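You operate a simulated robot arm through the tools that you are given. There is no shell and no other tool.

The job below is to be done with a simulated two-armed robot. You get a single attempt, and the scene is never put back.

## Task
Put the oil lamp out and check its wick: chimney off, wick up and down again, chimney back on.
Fine: let the wick stop glowing before the chimney comes off; stand it in the middle of the table meanwhile; wind the wick well up, then right down. Set down upright: lamp chimney.

It is judged by the outcome, as a careful person would: the job done as asked, and still so three seconds after it is handed in. It fails if anything else is knocked over, pushed out of place, dropped, spilled or broken.

## Robot
Two 7-joint arms with fingered hands on one trunk that stands fixed in place. Base frame: the origin is at the foot of the trunk, x ahead of it, y to its left, z up; the work surface is at about z = 780. Readings come in mm, rad, newtons and seconds.
The left shoulder is at [42, 163, 1061], the right one opposite. Each reaches about 1215 mm from its shoulder. Payload 4 kg a hand.
The TCP of each hand is the grasp point between the finger pads, 36 mm short of the fingertips. In the tool frame z runs along the fingers and y along their closing line. The gripper opens to 124 mm; its body begins 42 mm behind the TCP. The gripper is a hand of 4 fingers: y runs from the thumb to the fingers, the wrist lies at [-15, -99, -189] in the tool frame, and closing takes about 1.5 s.
Orientation is that of the tool frame in the base frame, as a unit quaternion [w, x, y, z]. With the fingers straight down and the wrist toward the robot, the tool's x, y and z point along [0, 1, 0], [1, 0, 0] and [0, 0, -1] of the base frame.

## Interface
- The arms move only by the tool move_arm. It takes "left_deltas", "right_deltas" or both (then of equal length, played together; a hand with none holds still); each is one flat list of numbers, 7 for each row, row after row: the shift along the tool's x, y, z in mm, then the turn, a rotation vector about the tool's x, y, z in rad, then the gripper command, from -1 (fully open) to 1 (shut), values between in proportion. In form: [dx, dy, dz, wx, wy, wz, claw, dx, dy, dz, wx, wy, wz, claw, ...]. A call has 1 to 20 rows; each row is the pose to reach, as a shift and turn from the pose commanded when the call began, along the tool's axes at that moment. Rows are played at 5 a second. More than 50 mm and 0.15 rad between two rows, or a gripper value outside its range, and nothing of the call is played. Where a pose cannot be reached the arm comes as near as it can. A force on the tool above 40 N (or 10 N above the force at the start of the call, whichever is more), or a blocked arm, ends the call early, and 0.2 s more pass. Each finger travels about 45 mm/s and halts on what it meets, pressing with about 26 N; the grip force reading is that of the motor and also rises with nothing between the fingers. The clock runs only during rows and for 0.2 s after the last one: add rows that repeat a pose to give the fingers time. The reply holds the time, the measured pose of the TCP, the force on the tool along the base axes, the opening and the grip force, in the units named above and with some noise, with the torque about the TCP (base axes, N m) and any sound that the robot's microphone picked up.
- Cameras (640 x 400 px; columns grow to the right, rows downward): "scene" is now at [155.2, 4.7, 1309.2]; the picture's right is [0.05, -1.00, -0.01], its down [-0.37, -0.01, -0.93] and it looks along [0.93, 0.05, -0.37] (base axes); focal length 214 px, centre (320, 200). "left" rides on the left gripper at [-75, -86, -123] in its tool frame; the picture's right is [-0.70, -0.34, 0.63], its down [0.64, -0.68, 0.35] and it looks along [0.32, 0.65, 0.69] (tool axes); focal length 275 px, centre (320, 200). "right" rides on the right gripper at [75, -86, -123] in its tool frame; the picture's right is [-0.70, 0.34, -0.63], its down [-0.64, -0.68, 0.35] and it looks along [-0.32, 0.65, 0.69] (tool axes); focal length 275 px, centre (320, 200). There is no depth. A picture from a camera that has moved, and an enlarged one, comes with that camera's place and axes in the base frame and with its lens.
- capture(camera): a new picture of that camera. No time passes.
- lift_body(by): moves the trunk up (or, below 0, down) by that many mm; the arms and the scene camera ride with it, the base frame stays. It gives what a move gives, with no picture.
- hand_shape(shape, hand): the hand has 4 fingers and takes this shape, open, in about a second: jaw (thumb against the fingers, like two jaws); tri (thumb and two fingers); tip (a fingertip pinch); poke (one finger out to press); point (the index stretched); flat (the hand flat); cup (the hand cupped); fist (a fist). The gripper value then closes the fingers along that shape, each until it touches; the sizes above hold for jaw. It gives what a move gives, with no picture.
- head_to(pan, tilt): turns the head with the scene camera to pan (to the left, within 1.501 rad either way) and tilt (down, from -0.506 to 1.204), counted from straight ahead of the robot (the tilt from the chest, where the trunk bows). It gives what a move gives.
- close_up(camera, box): a new picture of the part [left, top, right, bottom] of that camera's present view, enlarged. No time passes.
- sign_off(): hands the job in; it is judged then, once.

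Nothing tells you positions but the pictures and the camera data. Unless the task says otherwise, let go and move clear before handing in.

The tools are called as name(argument=value, ...) on one line, values as JSON. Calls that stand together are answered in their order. move_arm: Moves the arms, as the interface text tells. Its arguments: {"type":"object","properties":{"left_deltas":{"type":"array","items":{"type":"number"}},"right_deltas":{"type":"array","items":{"type":"number"}}},"required":[]} The other tools are called the same way: lift_body (by) moves the trunk up or down; hand_shape (shape, hand) gives the hand a shape; head_to (pan, tilt) turns the head that bears the scene camera; capture (camera) takes a picture; close_up (camera, box) takes an enlarged picture of a part of a camera's view; sign_off () hands the job in.

At the start:

```text
clock: 0.0
left_eef_pos: [671.5, 316.5, 1267.6]
left_tool_rot: [-0.001, 0.707, 0.707, 0.0]
left_ft_force: [0.4, -0.2, -0.6]
left_wrist_torque: [-0.01, 0.02, -0.02]
left_opening: 123.8
left_grasp_force: 0.1
left_shape: jaw
right_eef_pos: [565.3, -282.6, 1312.4]
right_tool_rot: [-0.001, 0.707, 0.707, -0.001]
right_ft_force: [0.1, 0.6, 1.0]
right_wrist_torque: [0.0, 0.05, 0.0]
right_opening: 123.5
right_grasp_force: 0.1
right_shape: jaw
trunk travel left (down, up): [-225.0, 253.0]
head pan, tilt (commanded): [0.056, 0.23]
```

scene: 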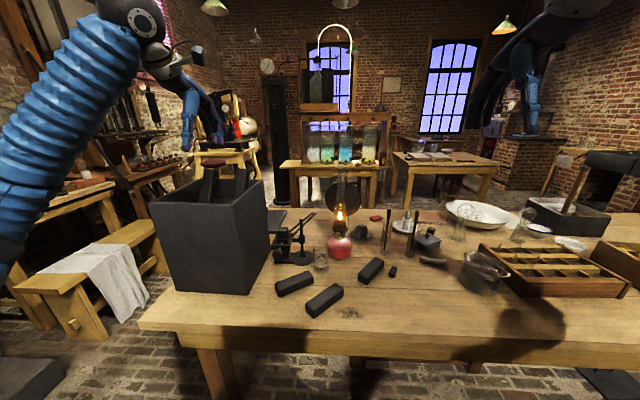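
right: 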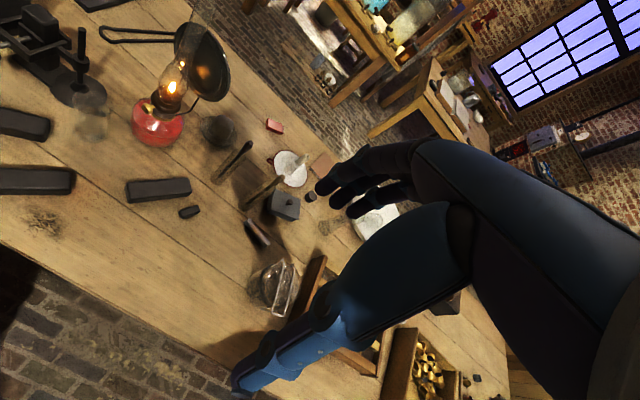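
left: 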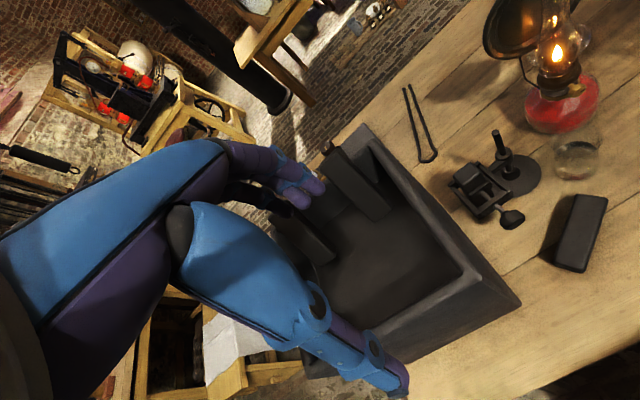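

I see an oil lamp with a red font, lit, near the middle of the table, with blocks, a glass and other small things around it. I'll look more closely before moving anything.

close_up(camera="scene", box=[260, 150, 460, 320])

close_up(camera="right", box=[60, 10, 330, 240])

close_up(camera="left", box=[440, 0, 640, 200])

close_up(camera="scene", box=[310, 160, 370, 270])

```text
2.35 times, centred on (360, 235) of scene
camera zoom: at [155.2, 4.7, 1309.2], right [0.05, -1.0, -0.01], down [-0.37, -0.01, -0.93], along [0.93, 0.05, -0.37], focal length 505 px, centre (226, 118)
```

zoom: 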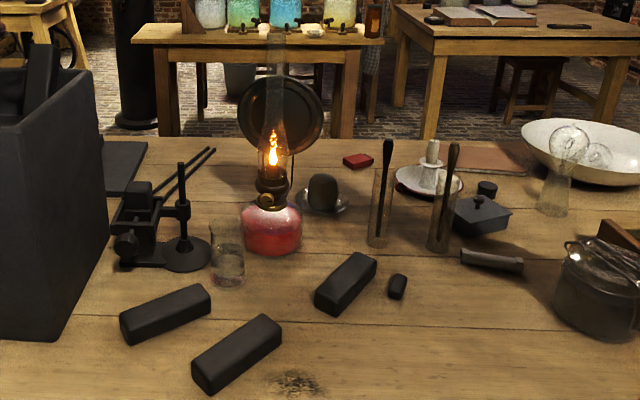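

```text
1.74 times, centred on (195, 125) of right
camera zoom: at [480.0, -207.4, 1436.1], right [0.34, -0.7, 0.63], down [-0.68, -0.64, -0.35], along [0.65, -0.32, -0.69], focal length 479 px, centre (537, 330)
```

zoom: 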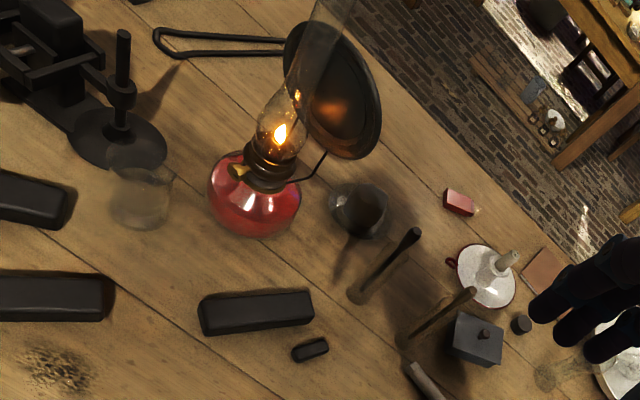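

```text
2.00 times, centred on (540, 100) of left
camera zoom: at [587.1, 240.9, 1391.8], right [-0.34, -0.7, -0.63], down [-0.68, 0.64, -0.35], along [0.65, 0.32, -0.69], focal length 551 px, centre (-120, 400)
```

zoom: 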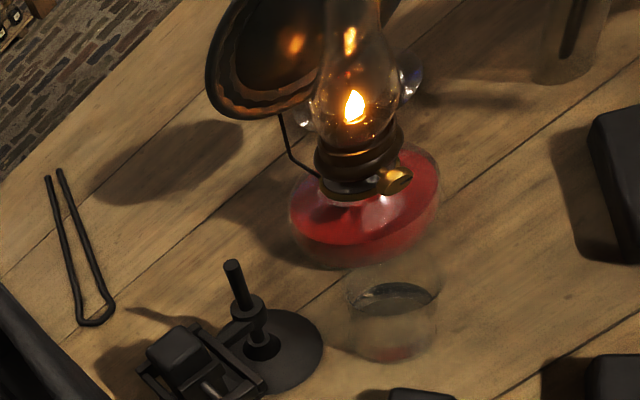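

```text
3.64 times, centred on (340, 215) of scene
camera zoom: at [155.2, 4.7, 1309.2], right [0.05, -1.0, -0.01], down [-0.37, -0.01, -0.93], along [0.93, 0.05, -0.37], focal length 780 px, centre (247, 146)
```

zoom: 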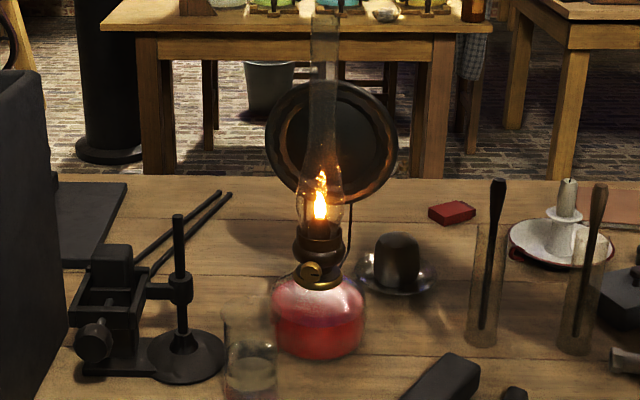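

The lamp axis works out at roughly [893, -31], with a brass wick knob at about [852, -23, 892] facing the robot. A glass beaker stands near the approach path. I'll zoom in on the knob, burner and beaker.

close_up(camera="scene", box=[322, 200, 358, 232])

close_up(camera="left", box=[520, 50, 620, 150])

close_up(camera="right", box=[120, 40, 240, 160])

close_up(camera="scene", box=[280, 210, 400, 290])

```text
12.50 times, centred on (340, 216) of scene
camera zoom: at [155.2, 4.7, 1309.2], right [0.05, -1.0, -0.01], down [-0.37, -0.01, -0.93], along [0.93, 0.05, -0.37], focal length 2681 px, centre (70, 0)
```

zoom: 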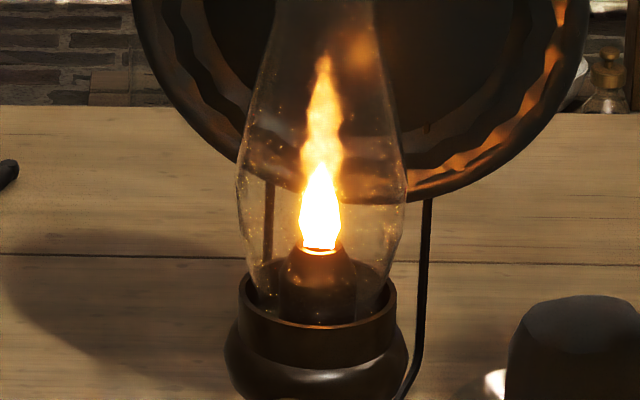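

```text
4.00 times, centred on (570, 100) of left
camera zoom: at [587.1, 240.9, 1391.8], right [-0.34, -0.7, -0.63], down [-0.68, 0.64, -0.35], along [0.65, 0.32, -0.69], focal length 1101 px, centre (-680, 600)
```

zoom: 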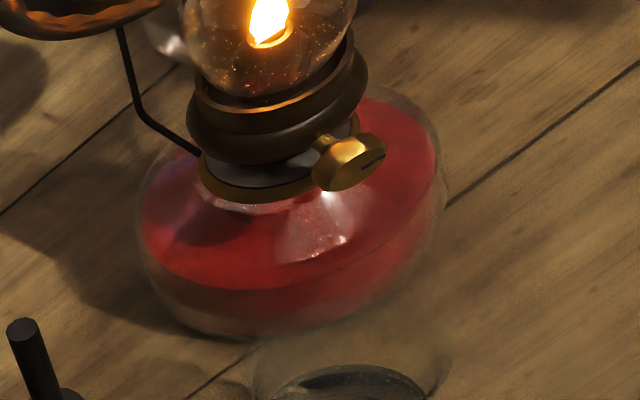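

```text
3.33 times, centred on (180, 100) of right
camera zoom: at [480.0, -207.4, 1436.1], right [0.34, -0.7, 0.63], down [-0.68, -0.64, -0.35], along [0.65, -0.32, -0.69], focal length 918 px, centre (787, 533)
```

zoom: 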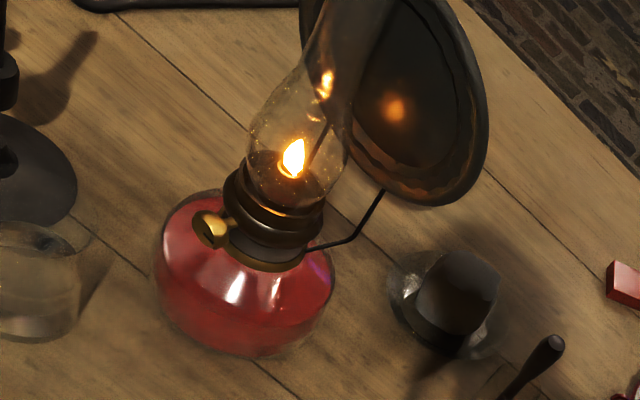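

```text
5.00 times, centred on (340, 250) of scene
camera zoom: at [155.2, 4.7, 1309.2], right [0.05, -1.0, -0.01], down [-0.37, -0.01, -0.93], along [0.93, 0.05, -0.37], focal length 1072 px, centre (220, -50)
```

zoom: 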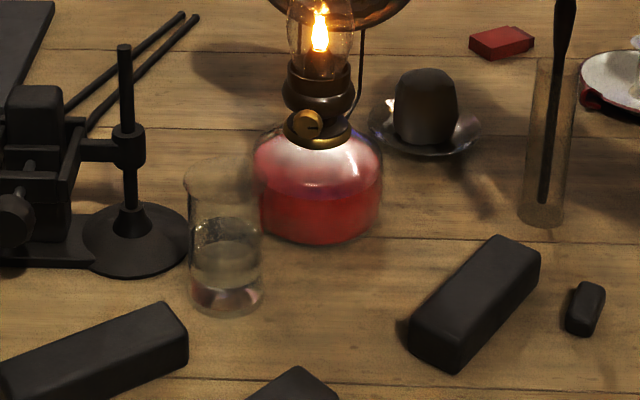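

The knob has a slot mark that will show how far it turns, and the beaker sits at about [793, 40]. Next I'll pan the head to find how far the table extends and where its middle is.

head_to(pan=-0.6, tilt=0.4)

capture(camera="scene")

```text
clock: 1.0
left_eef_pos: [672.2, 315.8, 1268.7]
left_tool_rot: [0.0, 0.707, 0.707, -0.001]
left_ft_force: [0.5, -0.4, -0.8]
left_wrist_torque: [0.01, 0.01, 0.0]
left_opening: 123.7
left_grasp_force: 0.1
left_shape: jaw
right_eef_pos: [565.4, -281.3, 1311.1]
right_tool_rot: [0.0, 0.707, 0.707, 0.0]
right_ft_force: [0.6, -0.7, 0.1]
right_wrist_torque: [0.02, -0.03, -0.03]
right_opening: 123.9
right_grasp_force: 0.0
right_shape: jaw
trunk travel left (down, up): [-225.0, 253.0]
head pan, tilt (commanded): [-0.6, 0.4]
```

```text
taken
camera scene: at [136.3, -52.8, 1296.1], right [-0.56, -0.83, 0.09], down [-0.46, 0.22, -0.86], along [0.69, -0.52, -0.5], focal length 214 px, centre (320, 200)
```

scene: 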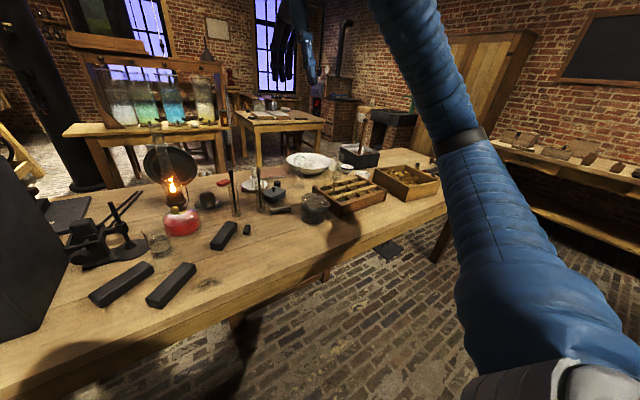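

The table's right end shows here. I'll zoom in to pin the corners and judge the free space.

close_up(camera="scene", box=[280, 120, 480, 250])

close_up(camera="scene", box=[60, 130, 280, 320])

head_to(pan=0.0, tilt=0.6)

capture(camera="scene")

```text
3.08 times, centred on (380, 185) of scene
camera zoom: at [136.3, -52.8, 1296.1], right [-0.56, -0.83, 0.09], down [-0.46, 0.22, -0.86], along [0.69, -0.52, -0.5], focal length 660 px, centre (135, 246)
```

zoom: 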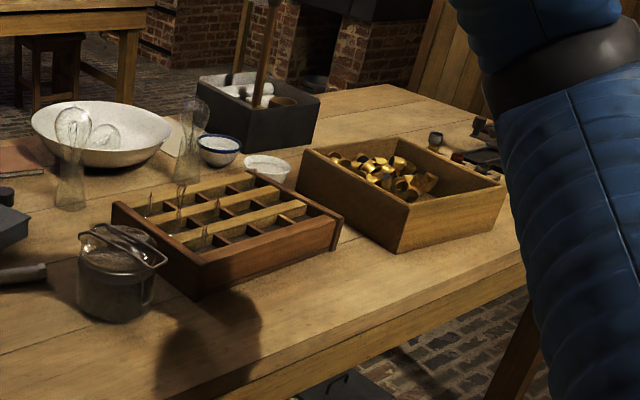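

```text
2.11 times, centred on (170, 225) of scene
camera zoom: at [136.3, -52.8, 1296.1], right [-0.56, -0.83, 0.09], down [-0.46, 0.22, -0.86], along [0.69, -0.52, -0.5], focal length 452 px, centre (636, 147)
```

zoom: 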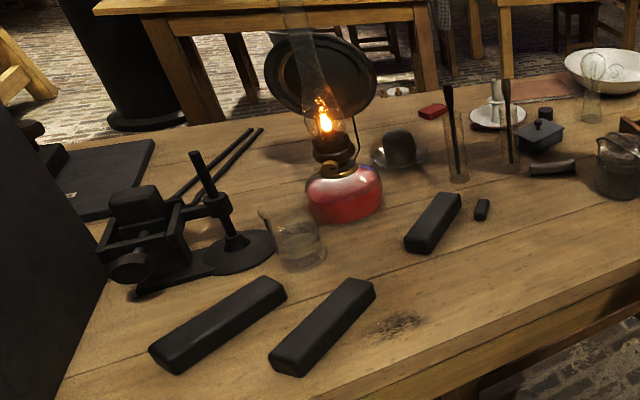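

```text
clock: 2.0
left_eef_pos: [672.7, 315.9, 1268.4]
left_tool_rot: [0.0, 0.707, 0.707, 0.0]
left_ft_force: [-0.5, 0.7, 0.8]
left_wrist_torque: [-0.03, 0.0, -0.01]
left_opening: 123.3
left_grasp_force: 0.1
left_shape: jaw
right_eef_pos: [566.3, -282.3, 1311.7]
right_tool_rot: [0.0, 0.707, 0.707, 0.0]
right_ft_force: [-0.2, -0.6, 0.1]
right_wrist_torque: [0.03, 0.0, 0.01]
right_opening: 123.7
right_grasp_force: 0.0
right_shape: jaw
trunk travel left (down, up): [-225.0, 253.0]
head pan, tilt (commanded): [0.0, 0.6]
```

```text
taken
camera scene: at [145.3, -0.6, 1276.3], right [0.0, -1.0, 0.0], down [-0.68, 0.0, -0.73], along [0.73, 0.0, -0.68], focal length 214 px, centre (320, 200)
```

scene: 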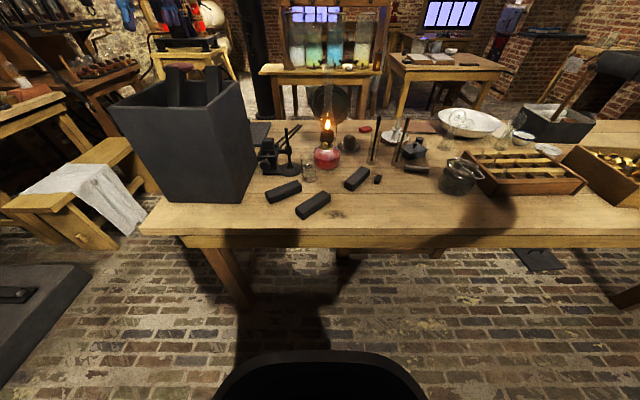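

The table spans roughly x 530–1340 and y 520 to -1860, with a clear patch near [870, -520] for the chimney. Before committing I'll see what the "tip" shape looks like on both hands.

hand_shape(hand="left", shape="tip")

head_to(pan=0.45, tilt=-0.05)

capture(camera="scene")

capture(camera="left")

close_up(camera="scene", box=[220, 100, 420, 300])

```text
clock: 2.9
left_eef_pos: [671.6, 315.0, 1269.0]
left_tool_rot: [0.0, 0.707, 0.707, 0.0]
left_ft_force: [-1.1, 0.4, 0.1]
left_wrist_torque: [0.0, 0.0, 0.03]
left_opening: 123.6
left_grasp_force: 0.1
left_shape: tip
right_eef_pos: [566.7, -282.6, 1311.7]
right_tool_rot: [-0.001, 0.708, 0.707, 0.0]
right_ft_force: [0.4, -0.6, 0.4]
right_wrist_torque: [0.0, -0.02, 0.01]
right_opening: 123.7
right_grasp_force: 0.0
right_shape: jaw
trunk travel left (down, up): [-225.0, 253.0]
head pan, tilt (commanded): [0.0, 0.6]
```

```text
clock: 4.0
left_eef_pos: [673.2, 316.2, 1269.1]
left_tool_rot: [0.0, 0.707, 0.707, 0.0]
left_ft_force: [-0.2, -0.5, -0.4]
left_wrist_torque: [-0.01, 0.02, 0.0]
left_opening: 123.7
left_grasp_force: 0.0
left_shape: tip
right_eef_pos: [565.4, -282.7, 1312.4]
right_tool_rot: [0.001, 0.708, 0.707, -0.001]
right_ft_force: [0.4, -0.1, -0.1]
right_wrist_torque: [-0.03, 0.02, -0.01]
right_opening: 123.4
right_grasp_force: 0.0
right_shape: jaw
trunk travel left (down, up): [-225.0, 253.0]
head pan, tilt (commanded): [0.45, -0.051]
```

```text
taken
camera scene: at [145.9, 38.0, 1336.5], right [0.43, -0.9, -0.07], down [-0.11, 0.02, -0.99], along [0.9, 0.43, -0.09], focal length 214 px, centre (320, 200)
```

scene: 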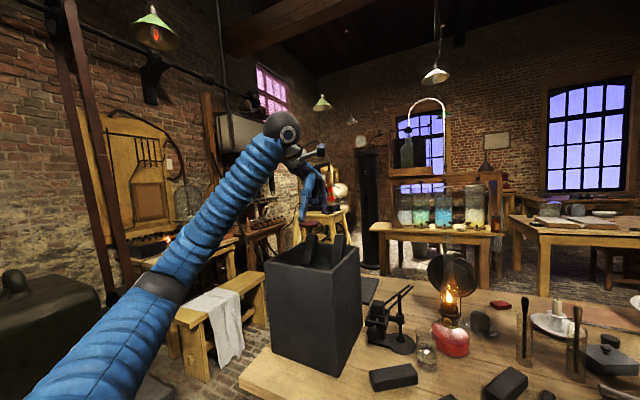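

```text
taken
camera left: at [587.2, 241.0, 1391.8], right [-0.34, -0.7, -0.63], down [-0.68, 0.64, -0.35], along [0.65, 0.32, -0.69], focal length 275 px, centre (320, 200)
```

left: 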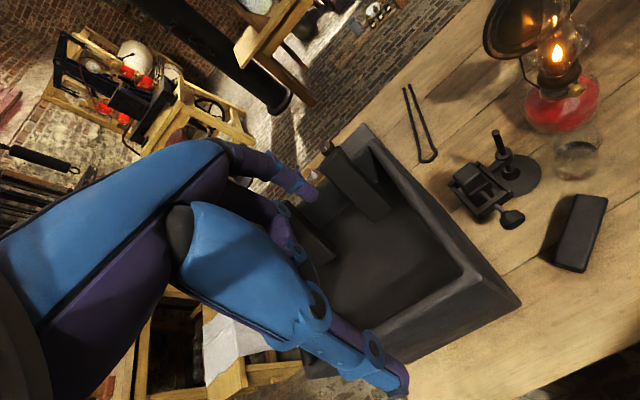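

```text
2.00 times, centred on (320, 200) of scene
camera zoom: at [145.9, 38.0, 1336.5], right [0.43, -0.9, -0.07], down [-0.11, 0.02, -0.99], along [0.9, 0.43, -0.09], focal length 429 px, centre (320, 200)
```

zoom: 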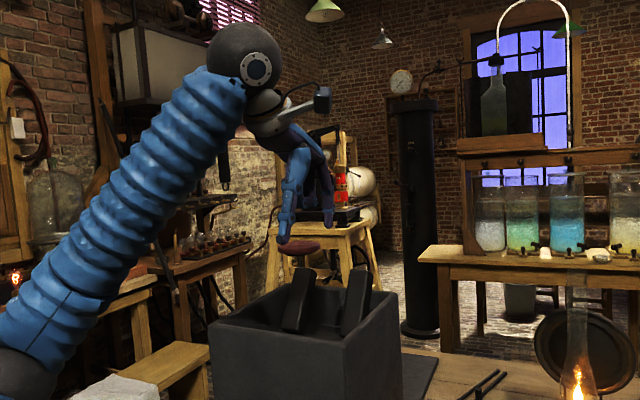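

The tip shape leaves the thumb opposing the index. I'll close it in free air to see where the tips meet.

move_arm(left_deltas=[0, 0, 0, 0, 0, 0, 0.2, 0, 0, 0, 0, 0, 0, 1, 0, 0, 0, 0, 0, 0, 1, 0, 0, 0, 0, 0, 0, 1, 0, 0, 0, 0, 0, 0, 1, 0, 0, 0, 0, 0, 0, 1, 0, 0, 0, 0, 0, 0, 1, 0, 0, 0, 0, 0, 0, 1, 0, 0, 0, 0, 0, 0, 1])

capture(camera="left")

close_up(camera="scene", box=[260, 110, 360, 210])

```text
clock: 6.0
left_eef_pos: [672.2, 315.8, 1268.7]
left_tool_rot: [0.0, 0.708, 0.706, 0.001]
left_ft_force: [0.3, 0.6, -0.3]
left_wrist_torque: [-0.04, 0.0, -0.04]
left_opening: 0.0
left_grasp_force: 25.6
left_shape: tip
right_eef_pos: [565.9, -281.0, 1311.6]
right_tool_rot: [0.0, 0.708, 0.707, 0.0]
right_ft_force: [0.2, -0.3, 0.4]
right_wrist_torque: [0.0, 0.0, -0.01]
right_opening: 123.5
right_grasp_force: 0.0
right_shape: jaw
trunk travel left (down, up): [-225.0, 253.0]
head pan, tilt (commanded): [0.45, -0.051]
```

```text
taken
camera left: at [587.1, 240.9, 1391.8], right [-0.34, -0.7, -0.63], down [-0.68, 0.64, -0.35], along [0.65, 0.32, -0.69], focal length 275 px, centre (320, 200)
```

left: 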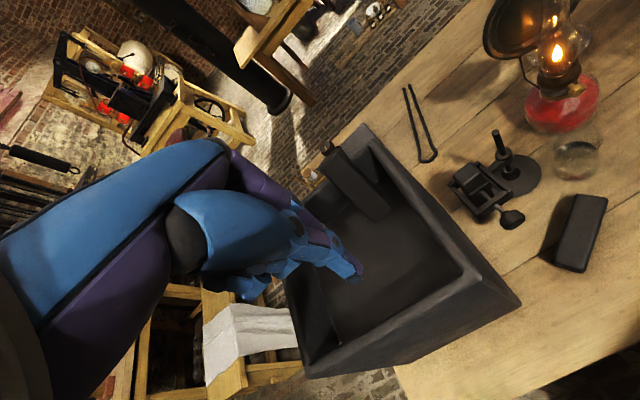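

```text
4.00 times, centred on (310, 160) of scene
camera zoom: at [145.9, 38.1, 1336.6], right [0.43, -0.9, -0.07], down [-0.11, 0.02, -0.99], along [0.9, 0.43, -0.09], focal length 858 px, centre (360, 360)
```

zoom: 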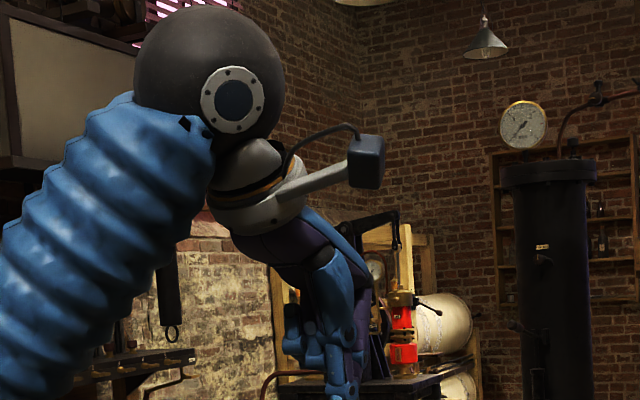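

The tip pinch meets on the tool axis some 30 mm beyond the TCP. I'll enlarge this view to check where the pads actually touch.

close_up(camera="left", box=[140, 120, 400, 320])

close_up(camera="scene", box=[285, 155, 365, 235])

```text
2.00 times, centred on (270, 220) of left
camera zoom: at [587.1, 240.9, 1391.8], right [-0.34, -0.7, -0.63], down [-0.68, 0.64, -0.35], along [0.65, 0.32, -0.69], focal length 551 px, centre (420, 160)
```

zoom: 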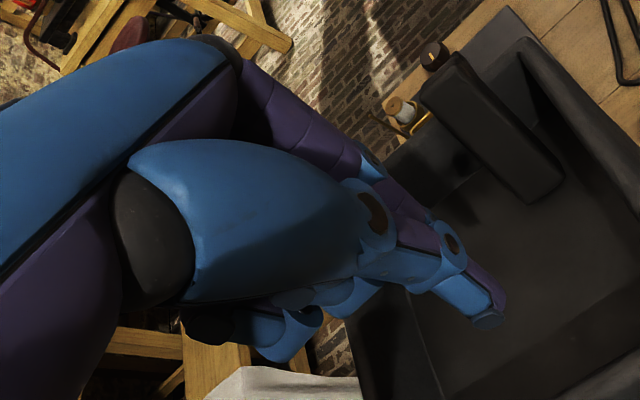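

```text
5.00 times, centred on (325, 195) of scene
camera zoom: at [145.9, 38.1, 1336.6], right [0.43, -0.9, -0.07], down [-0.11, 0.02, -0.99], along [0.9, 0.43, -0.09], focal length 1072 px, centre (295, 225)
```

zoom: 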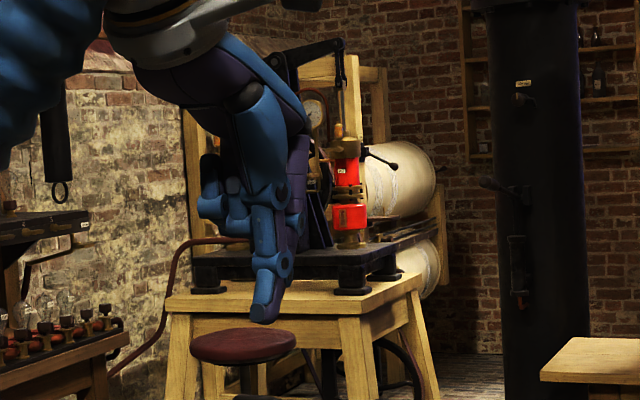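

The tip pinch is compact, with the spare fingers curled aside. I'll bring the left hand over in front of the lamp at a safe height, turning it so the wrist lies to the left and thumb and index will straddle the knob.

move_arm(left_deltas=[-19.2, -2.3, 6.2, 0, 0, 0.136, 0, -38.5, -4.6, 12.3, 0, 0, 0.272, 0, -57.7, -6.9, 18.5, 0, 0, 0.409, 0, -76.9, -9.2, 24.6, 0, 0, 0.545, 0, -96.2, -11.5, 30.8, 0, 0, 0.681, 0, -115.4, -13.8, 36.9, 0, 0, 0.817, 0, -134.6, -16.2, 43.1, 0, 0, 0.954, 0, -153.8, -18.5, 49.2, 0, 0, 1.09, 0, -173.1, -20.8, 55.4, 0, 0, 1.226, 0, -192.3, -23.1, 61.5, 0, 0, 1.362, 0, -211.5, -25.4, 67.7, 0, 0, 1.499, 0, -230.8, -27.7, 73.8, 0, 0, 1.635, 0, -250, -30, 80, 0, 0, 1.771, 0])

head_to(pan=-0.04, tilt=0.35)

capture(camera="scene")

capture(camera="left")

```text
clock: 8.8
left_eef_pos: [641.9, 65.3, 1189.3]
left_tool_rot: [0.0, 0.995, -0.101, -0.001]
left_ft_force: [0.8, -1.2, -0.7]
left_wrist_torque: [0.04, 0.03, 0.0]
left_opening: 61.5
left_grasp_force: 0.0
left_shape: tip
right_eef_pos: [566.7, -281.0, 1310.7]
right_tool_rot: [0.0, 0.707, 0.707, -0.001]
right_ft_force: [1.1, 0.5, -0.1]
right_wrist_torque: [0.01, 0.01, 0.01]
right_opening: 123.9
right_grasp_force: 0.0
right_shape: jaw
trunk travel left (down, up): [-225.0, 253.0]
head pan, tilt (commanded): [0.45, -0.051]
```

```text
clock: 9.7
left_eef_pos: [641.3, 65.7, 1189.3]
left_tool_rot: [0.001, 0.995, -0.1, 0.0]
left_ft_force: [0.2, 0.2, -0.5]
left_wrist_torque: [-0.03, -0.04, -0.03]
left_opening: 61.6
left_grasp_force: 0.0
left_shape: tip
right_eef_pos: [564.8, -282.3, 1311.7]
right_tool_rot: [0.0, 0.707, 0.707, -0.001]
right_ft_force: [0.6, -0.8, 0.4]
right_wrist_torque: [-0.02, 0.0, 0.0]
right_opening: 123.5
right_grasp_force: 0.1
right_shape: jaw
trunk travel left (down, up): [-225.0, 253.0]
head pan, tilt (commanded): [-0.04, 0.351]
```

```text
taken
camera scene: at [153.4, -4.3, 1298.1], right [-0.04, -1.0, 0.01], down [-0.48, 0.01, -0.88], along [0.87, -0.04, -0.48], focal length 214 px, centre (320, 200)
```

scene: 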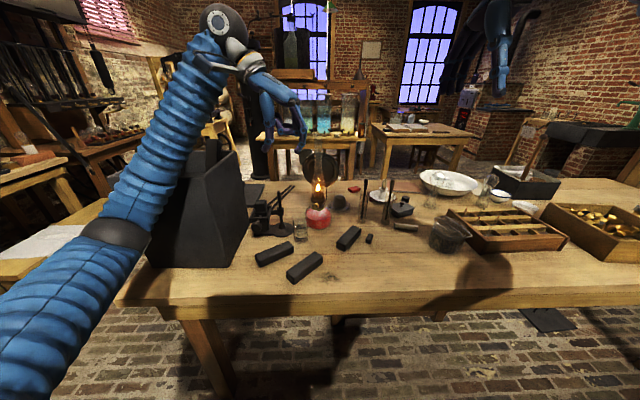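

```text
taken
camera left: at [586.3, 164.9, 1312.3], right [-0.62, 0.47, -0.63], down [0.77, 0.54, -0.35], along [0.18, -0.7, -0.69], focal length 275 px, centre (320, 200)
```

left: 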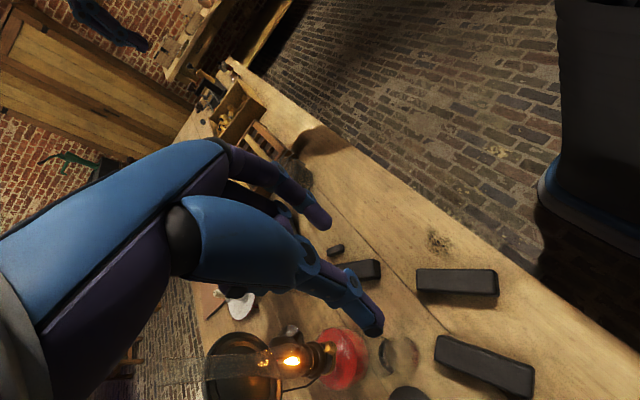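

The left hand is in front of the lamp and the way is clear. Now I'll zoom on the knob and burner from the head to refine the knob's position and axis.

close_up(camera="scene", box=[295, 180, 345, 240])

close_up(camera="left", box=[250, 300, 410, 400])

close_up(camera="right", box=[130, 70, 200, 140])

```text
6.67 times, centred on (320, 210) of scene
camera zoom: at [153.4, -4.3, 1298.1], right [-0.04, -1.0, 0.01], down [-0.48, 0.01, -0.88], along [0.87, -0.04, -0.48], focal length 1430 px, centre (320, 133)
```

zoom: 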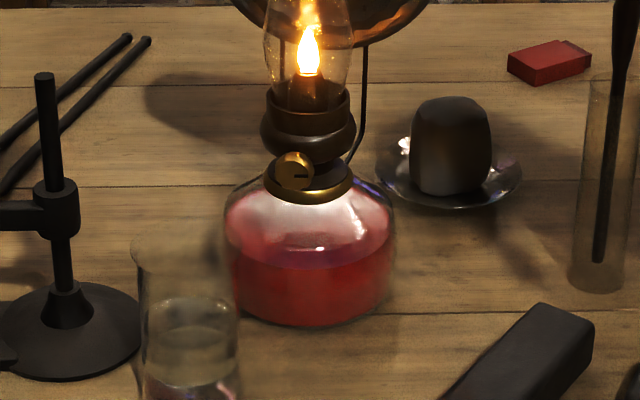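

```text
4.00 times, centred on (330, 350) of left
camera zoom: at [586.3, 164.9, 1312.3], right [-0.62, 0.47, -0.63], down [0.77, 0.54, -0.35], along [0.18, -0.7, -0.69], focal length 1101 px, centre (280, -400)
```

zoom: 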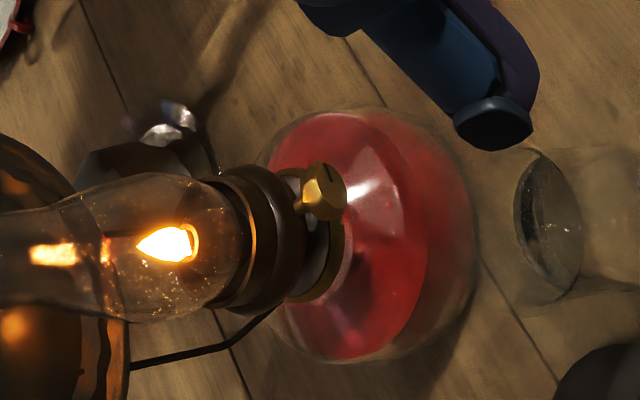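

```text
5.71 times, centred on (165, 105) of right
camera zoom: at [480.1, -207.5, 1436.0], right [0.34, -0.7, 0.63], down [-0.68, -0.64, -0.35], along [0.65, -0.32, -0.69], focal length 1573 px, centre (1206, 743)
```

zoom: 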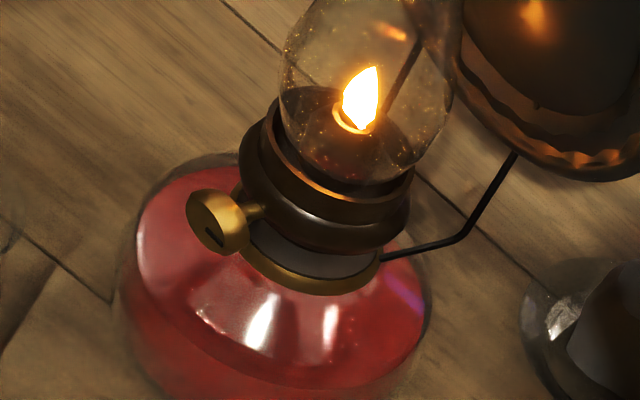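

The knob face centres at about [847, -20, 892], with its axis pointing at the robot and a little left. I'll pitch the left hand to about 35° below horizontal and stop 100 mm short of the knob.

move_arm(left_deltas=[12, 4.4, 22.4, 0, 0.096, 0, 0, 24, 8.7, 44.8, 0, 0.192, 0, 0, 36, 13.1, 67.2, 0, 0.288, 0, 0, 48, 17.4, 89.6, 0, 0.384, 0, 0, 60, 21.8, 112, 0, 0.48, 0, 0, 72, 26.2, 134.4, 0, 0.576, 0, 0, 84, 30.5, 156.9, 0, 0.672, 0, 0, 96, 34.9, 179.3, 0, 0.768, 0, 0, 108, 39.2, 201.7, 0, 0.864, 0, 0, 119.8, 43.6, 224.1, 0, 0.96, 0, 0])

capture(camera="scene")

capture(camera="left")

close_up(camera="scene", box=[250, 130, 370, 250])

```text
clock: 11.9
left_eef_pos: [751.0, -1.1, 964.2]
left_tool_rot: [0.046, 0.883, -0.089, 0.459]
left_ft_force: [-0.1, -0.8, 0.1]
left_wrist_torque: [0.02, -0.02, 0.01]
left_opening: 61.6
left_grasp_force: 0.1
left_shape: tip
right_eef_pos: [565.6, -282.1, 1311.8]
right_tool_rot: [-0.001, 0.707, 0.707, -0.001]
right_ft_force: [0.0, 0.4, -0.1]
right_wrist_torque: [-0.01, 0.02, 0.0]
right_opening: 123.5
right_grasp_force: 0.2
right_shape: jaw
trunk travel left (down, up): [-225.0, 253.0]
head pan, tilt (commanded): [-0.04, 0.351]
```

```text
taken
camera scene: at [153.7, -4.2, 1297.9], right [-0.04, -1.0, 0.01], down [-0.48, 0.01, -0.88], along [0.87, -0.04, -0.48], focal length 214 px, centre (320, 200)
```

scene: 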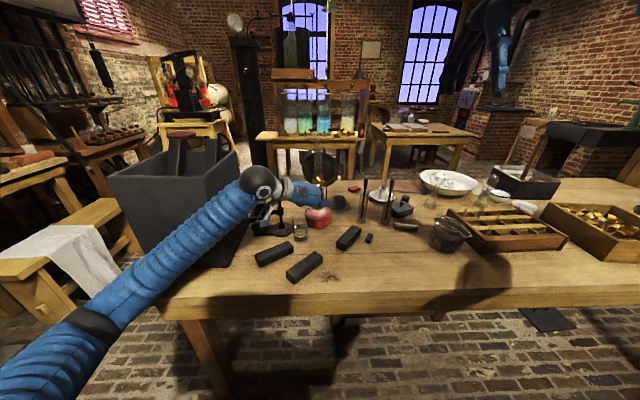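

```text
taken
camera left: at [627.6, 111.8, 972.1], right [0.18, 0.31, -0.93], down [0.78, 0.54, 0.33], along [0.6, -0.79, -0.14], focal length 275 px, centre (320, 200)
```

left: 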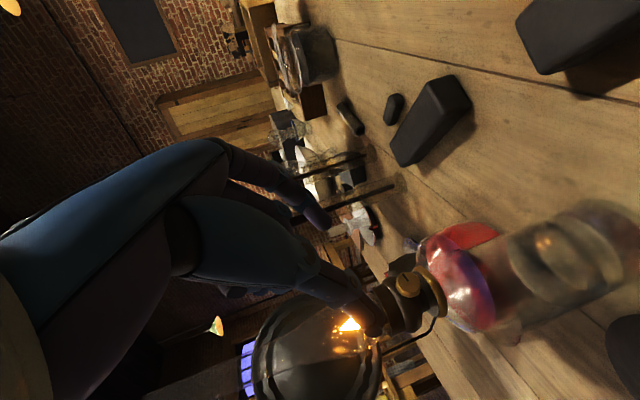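

```text
3.33 times, centred on (310, 190) of scene
camera zoom: at [153.7, -4.2, 1297.9], right [-0.04, -1.0, 0.01], down [-0.48, 0.01, -0.88], along [0.87, -0.04, -0.48], focal length 715 px, centre (353, 233)
```

zoom: 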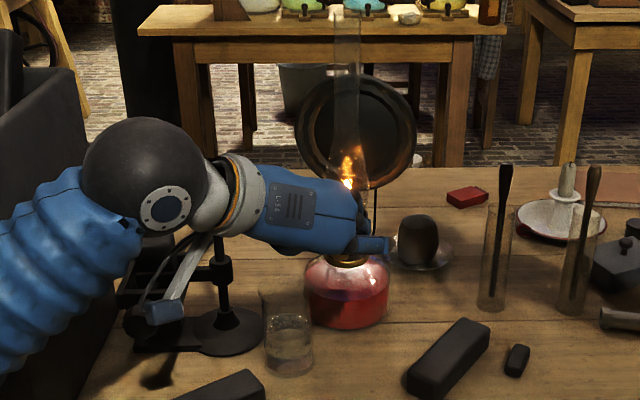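

The left wrist camera sees the knob and its slot mark clearly. I'll zoom there to line up the pinch.

close_up(camera="left", box=[280, 150, 520, 350])

close_up(camera="left", box=[360, 240, 460, 330])

close_up(camera="right", box=[60, 40, 240, 180])

```text
2.00 times, centred on (400, 250) of left
camera zoom: at [627.6, 111.8, 972.1], right [0.18, 0.31, -0.93], down [0.78, 0.54, 0.33], along [0.6, -0.79, -0.14], focal length 551 px, centre (160, 100)
```

zoom: 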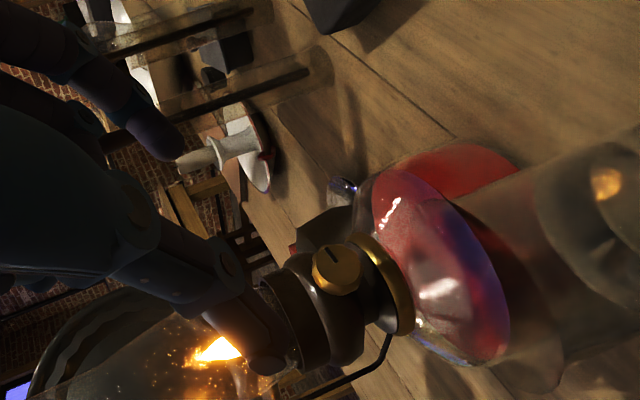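

```text
4.44 times, centred on (410, 285) of left
camera zoom: at [627.6, 111.8, 972.1], right [0.18, 0.31, -0.93], down [0.78, 0.54, 0.33], along [0.6, -0.79, -0.14], focal length 1224 px, centre (-80, -178)
```

zoom: 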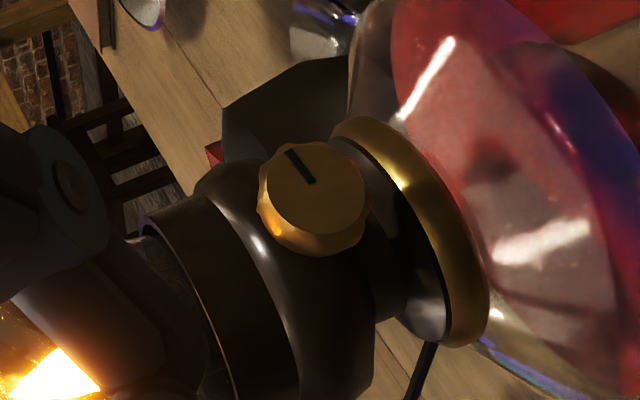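

```text
2.86 times, centred on (150, 110) of right
camera zoom: at [480.4, -207.4, 1435.8], right [0.34, -0.7, 0.63], down [-0.68, -0.64, -0.35], along [0.65, -0.32, -0.69], focal length 786 px, centre (806, 457)
```

zoom: 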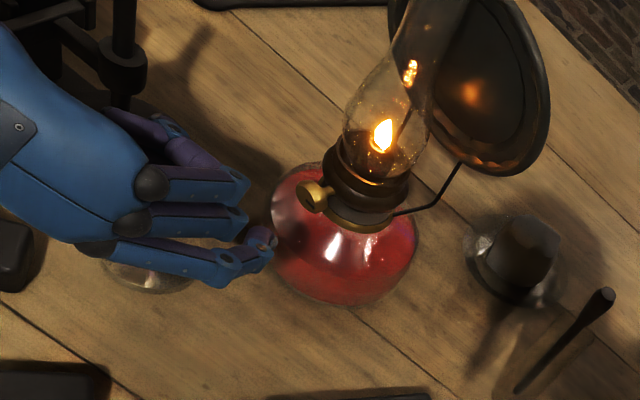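

Both wrist cameras agree on the knob to within a few millimetres. I'll advance 60 mm along the fingers and check again before straddling it.

move_arm(left_deltas=[-1, -0.7, 20, 0, 0, 0, 0, -2, -1.4, 40, 0, 0, 0, 0, -3, -2, 60, 0, 0, 0, 0.1])

close_up(camera="left", box=[260, 180, 440, 340])

close_up(camera="right", box=[100, 60, 220, 150])

close_up(camera="scene", box=[270, 180, 350, 250])

```text
clock: 12.7
left_eef_pos: [797.5, -8.9, 928.2]
left_tool_rot: [0.046, 0.883, -0.089, 0.459]
left_ft_force: [-1.0, -0.9, 0.3]
left_wrist_torque: [-0.01, -0.01, 0.03]
left_opening: 56.4
left_grasp_force: 0.0
left_shape: tip
right_eef_pos: [566.6, -282.1, 1312.5]
right_tool_rot: [-0.001, 0.706, 0.708, -0.001]
right_ft_force: [0.2, 0.0, 0.6]
right_wrist_torque: [0.01, 0.01, 0.01]
right_opening: 123.8
right_grasp_force: 0.0
right_shape: jaw
trunk travel left (down, up): [-225.0, 253.0]
head pan, tilt (commanded): [-0.04, 0.351]
```

```text
2.50 times, centred on (350, 260) of left
camera zoom: at [674.9, 104.6, 936.6], right [0.18, 0.31, -0.93], down [0.78, 0.54, 0.33], along [0.6, -0.78, -0.14], focal length 688 px, centre (245, 50)
```

zoom: 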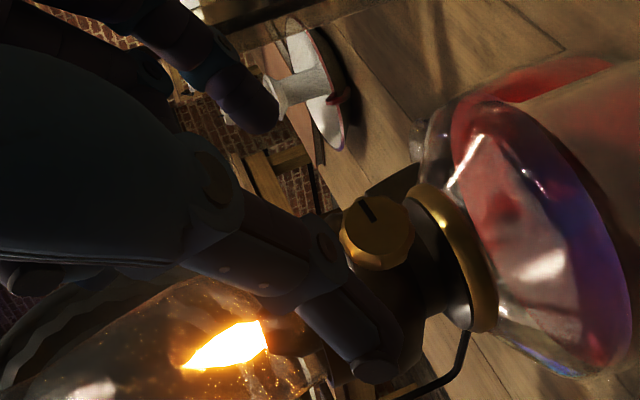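

```text
4.44 times, centred on (160, 105) of right
camera zoom: at [480.5, -207.5, 1435.8], right [0.34, -0.7, 0.63], down [-0.68, -0.64, -0.35], along [0.65, -0.32, -0.69], focal length 1224 px, centre (1031, 622)
```

zoom: 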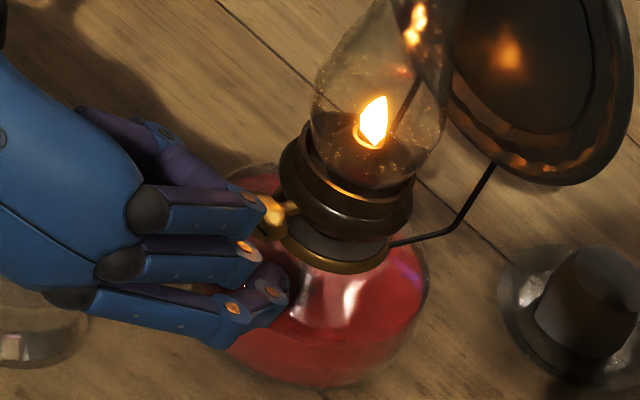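

```text
5.71 times, centred on (310, 215) of scene
camera zoom: at [153.8, -4.3, 1297.9], right [-0.04, -1.0, 0.01], down [-0.48, 0.01, -0.88], along [0.87, -0.04, -0.48], focal length 1226 px, centre (377, 114)
```

zoom: 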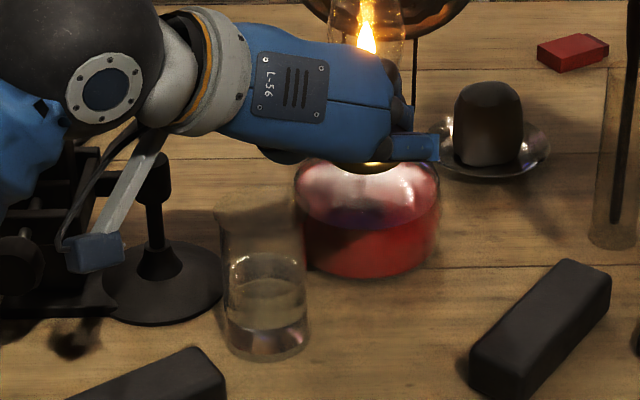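

The pinch plane is within about 1 mm of the knob axis, with roughly 40 mm to go. I'll advance 34 mm slowly and look again.

move_arm(left_deltas=[1, -0.3, 12, 0, 0, 0, 0.1, 2, -0.5, 24, 0, 0, 0, 0.1, 3, -0.8, 34, 0, 0, 0, 0.1, 3, -0.8, 34, 0, 0, 0, 0.1])

close_up(camera="left", box=[260, 180, 440, 340])

close_up(camera="right", box=[100, 60, 220, 150])

close_up(camera="scene", box=[290, 170, 350, 230])

```text
clock: 13.7
left_eef_pos: [820.6, -16.8, 920.1]
left_tool_rot: [0.046, 0.881, -0.09, 0.463]
left_ft_force: [0.0, -0.3, 0.6]
left_wrist_torque: [0.03, -0.03, 0.02]
left_opening: 56.7
left_grasp_force: 0.0
left_shape: tip
right_eef_pos: [556.8, -284.4, 1315.6]
right_tool_rot: [0.001, 0.707, 0.708, 0.004]
right_ft_force: [-0.3, 0.4, -0.4]
right_wrist_torque: [-0.03, 0.01, 0.01]
right_opening: 123.5
right_grasp_force: 0.1
right_shape: jaw
trunk travel left (down, up): [-225.0, 253.0]
head pan, tilt (commanded): [-0.04, 0.351]
```

```text
2.50 times, centred on (350, 260) of left
camera zoom: at [698.8, 95.5, 927.1], right [0.19, 0.31, -0.93], down [0.77, 0.54, 0.34], along [0.6, -0.79, -0.13], focal length 688 px, centre (245, 50)
```

zoom: 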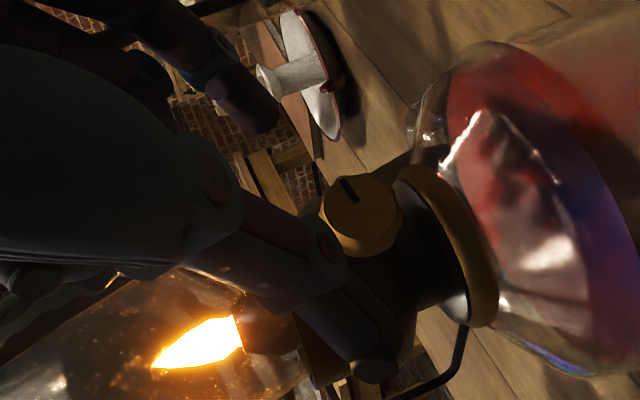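

```text
4.44 times, centred on (160, 105) of right
camera zoom: at [471.6, -211.1, 1439.3], right [0.33, -0.7, 0.63], down [-0.68, -0.64, -0.35], along [0.65, -0.31, -0.69], focal length 1224 px, centre (1031, 622)
```

zoom: 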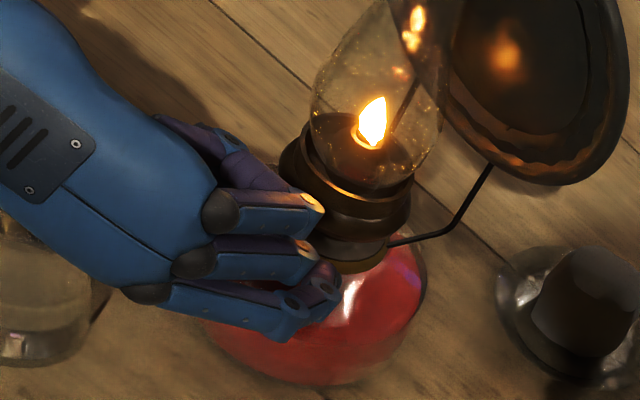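

```text
6.67 times, centred on (320, 200) of scene
camera zoom: at [145.3, -7.8, 1299.6], right [-0.04, -1.0, 0.0], down [-0.48, 0.02, -0.88], along [0.88, -0.04, -0.48], focal length 1430 px, centre (320, 200)
```

zoom: 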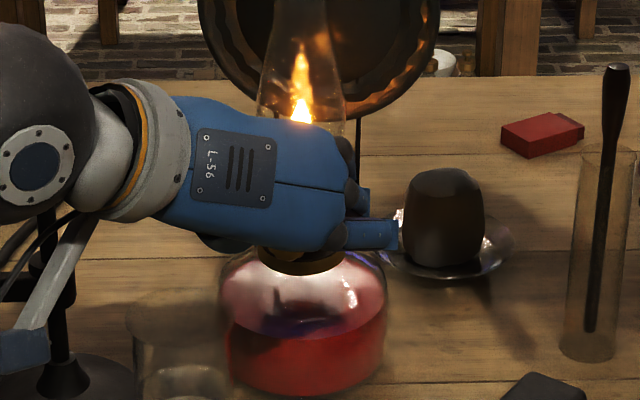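

Something is off: the trunk has leaned back about 9 mm and the hand fell short, so the left arm seems to be pressing on something. I'll look at the whole scene before doing anything else.

capture(camera="scene")

capture(camera="right")

capture(camera="left")

close_up(camera="scene", box=[0, 150, 320, 400])

```text
taken
camera scene: at [145.3, -7.8, 1299.6], right [-0.04, -1.0, 0.0], down [-0.48, 0.02, -0.88], along [0.88, -0.04, -0.48], focal length 214 px, centre (320, 200)
```

scene: 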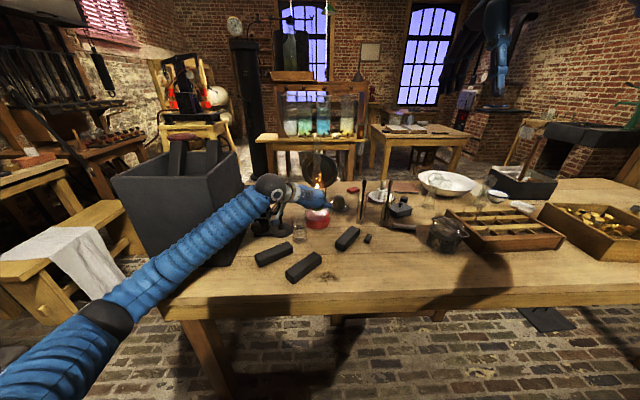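

```text
taken
camera right: at [471.6, -211.1, 1439.3], right [0.33, -0.7, 0.63], down [-0.68, -0.64, -0.35], along [0.65, -0.31, -0.69], focal length 275 px, centre (320, 200)
```

right: 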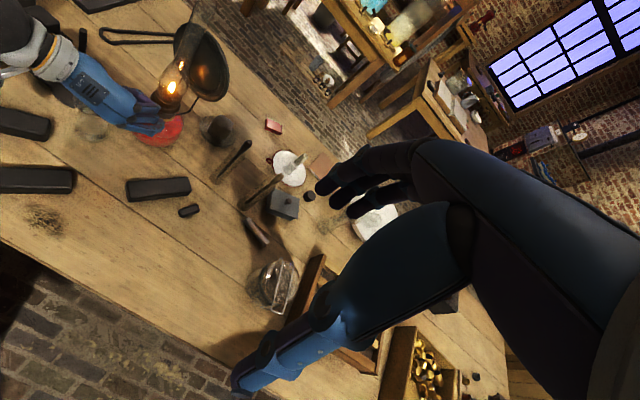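

```text
taken
camera left: at [698.8, 95.5, 927.1], right [0.19, 0.31, -0.93], down [0.77, 0.54, 0.34], along [0.6, -0.79, -0.13], focal length 275 px, centre (320, 200)
```

left: 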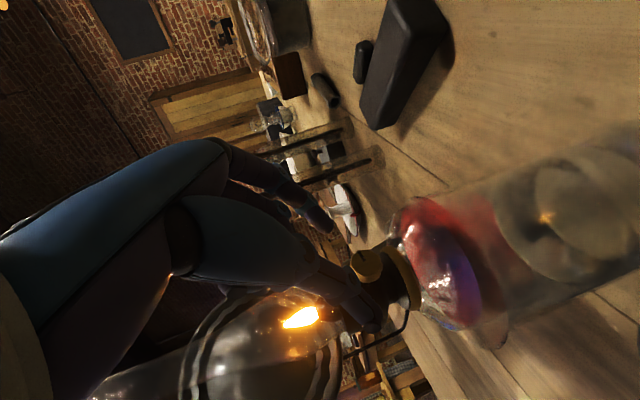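

```text
1.60 times, centred on (160, 275) of scene
camera zoom: at [145.3, -7.8, 1299.6], right [-0.04, -1.0, 0.0], down [-0.48, 0.02, -0.88], along [0.88, -0.04, -0.48], focal length 343 px, centre (576, 80)
```

zoom: 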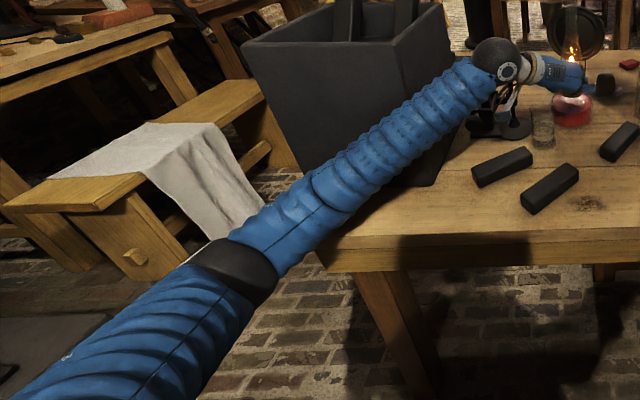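

The left forearm is low and is resting against the table's front edge. I'll back the hand straight out the way it came, then raise the trunk so the forearm comes in from above.

move_arm(left_deltas=[-1, 0.3, -12, 0, 0, 0, 0.1, -2, 0.5, -24, 0, 0, 0, 0.1, -3, 0.8, -34, 0, 0, 0, 0.1, -2, 1.5, -54, 0, 0, 0, 0.1, -1, 2.2, -74, 0, 0, 0, 0.1, 0, 2.8, -94, 0, 0, 0, 0.1, 20, 2.8, -124, 0, 0, 0, 0.1, 40, 2.8, -154, 0, 0, 0, 0.1])

lift_body(by=200)

capture(camera="scene")

```text
clock: 15.5
left_eef_pos: [724.1, 5.2, 1032.4]
left_tool_rot: [0.046, 0.882, -0.089, 0.46]
left_ft_force: [0.7, -0.1, 0.1]
left_wrist_torque: [0.0, 0.01, 0.03]
left_opening: 56.4
left_grasp_force: 0.1
left_shape: tip
right_eef_pos: [566.3, -282.4, 1313.3]
right_tool_rot: [0.0, 0.707, 0.707, 0.001]
right_ft_force: [0.0, -0.3, 0.0]
right_wrist_torque: [0.02, 0.01, -0.04]
right_opening: 123.7
right_grasp_force: 0.1
right_shape: jaw
trunk travel left (down, up): [-225.0, 253.0]
head pan, tilt (commanded): [-0.04, 0.351]
```

```text
clock: 17.7
left_eef_pos: [724.9, 3.7, 1231.2]
left_tool_rot: [0.046, 0.883, -0.089, 0.459]
left_ft_force: [0.1, 0.6, -0.5]
left_wrist_torque: [0.0, -0.01, 0.01]
left_opening: 56.2
left_grasp_force: 0.0
left_shape: tip
right_eef_pos: [565.8, -281.8, 1512.2]
right_tool_rot: [0.0, 0.707, 0.707, -0.001]
right_ft_force: [-0.1, -0.1, -0.5]
right_wrist_torque: [0.0, -0.02, -0.03]
right_opening: 123.6
right_grasp_force: 0.1
right_shape: jaw
trunk travel left (down, up): [-425.0, 53.0]
head pan, tilt (commanded): [-0.04, 0.351]
```

```text
taken
camera scene: at [87.9, -4.4, 1519.9], right [-0.04, -1.0, 0.0], down [-0.35, 0.01, -0.94], along [0.94, -0.04, -0.35], focal length 214 px, centre (320, 200)
```

scene: 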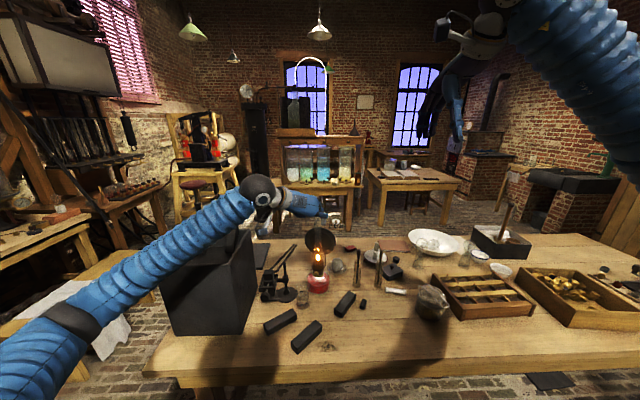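

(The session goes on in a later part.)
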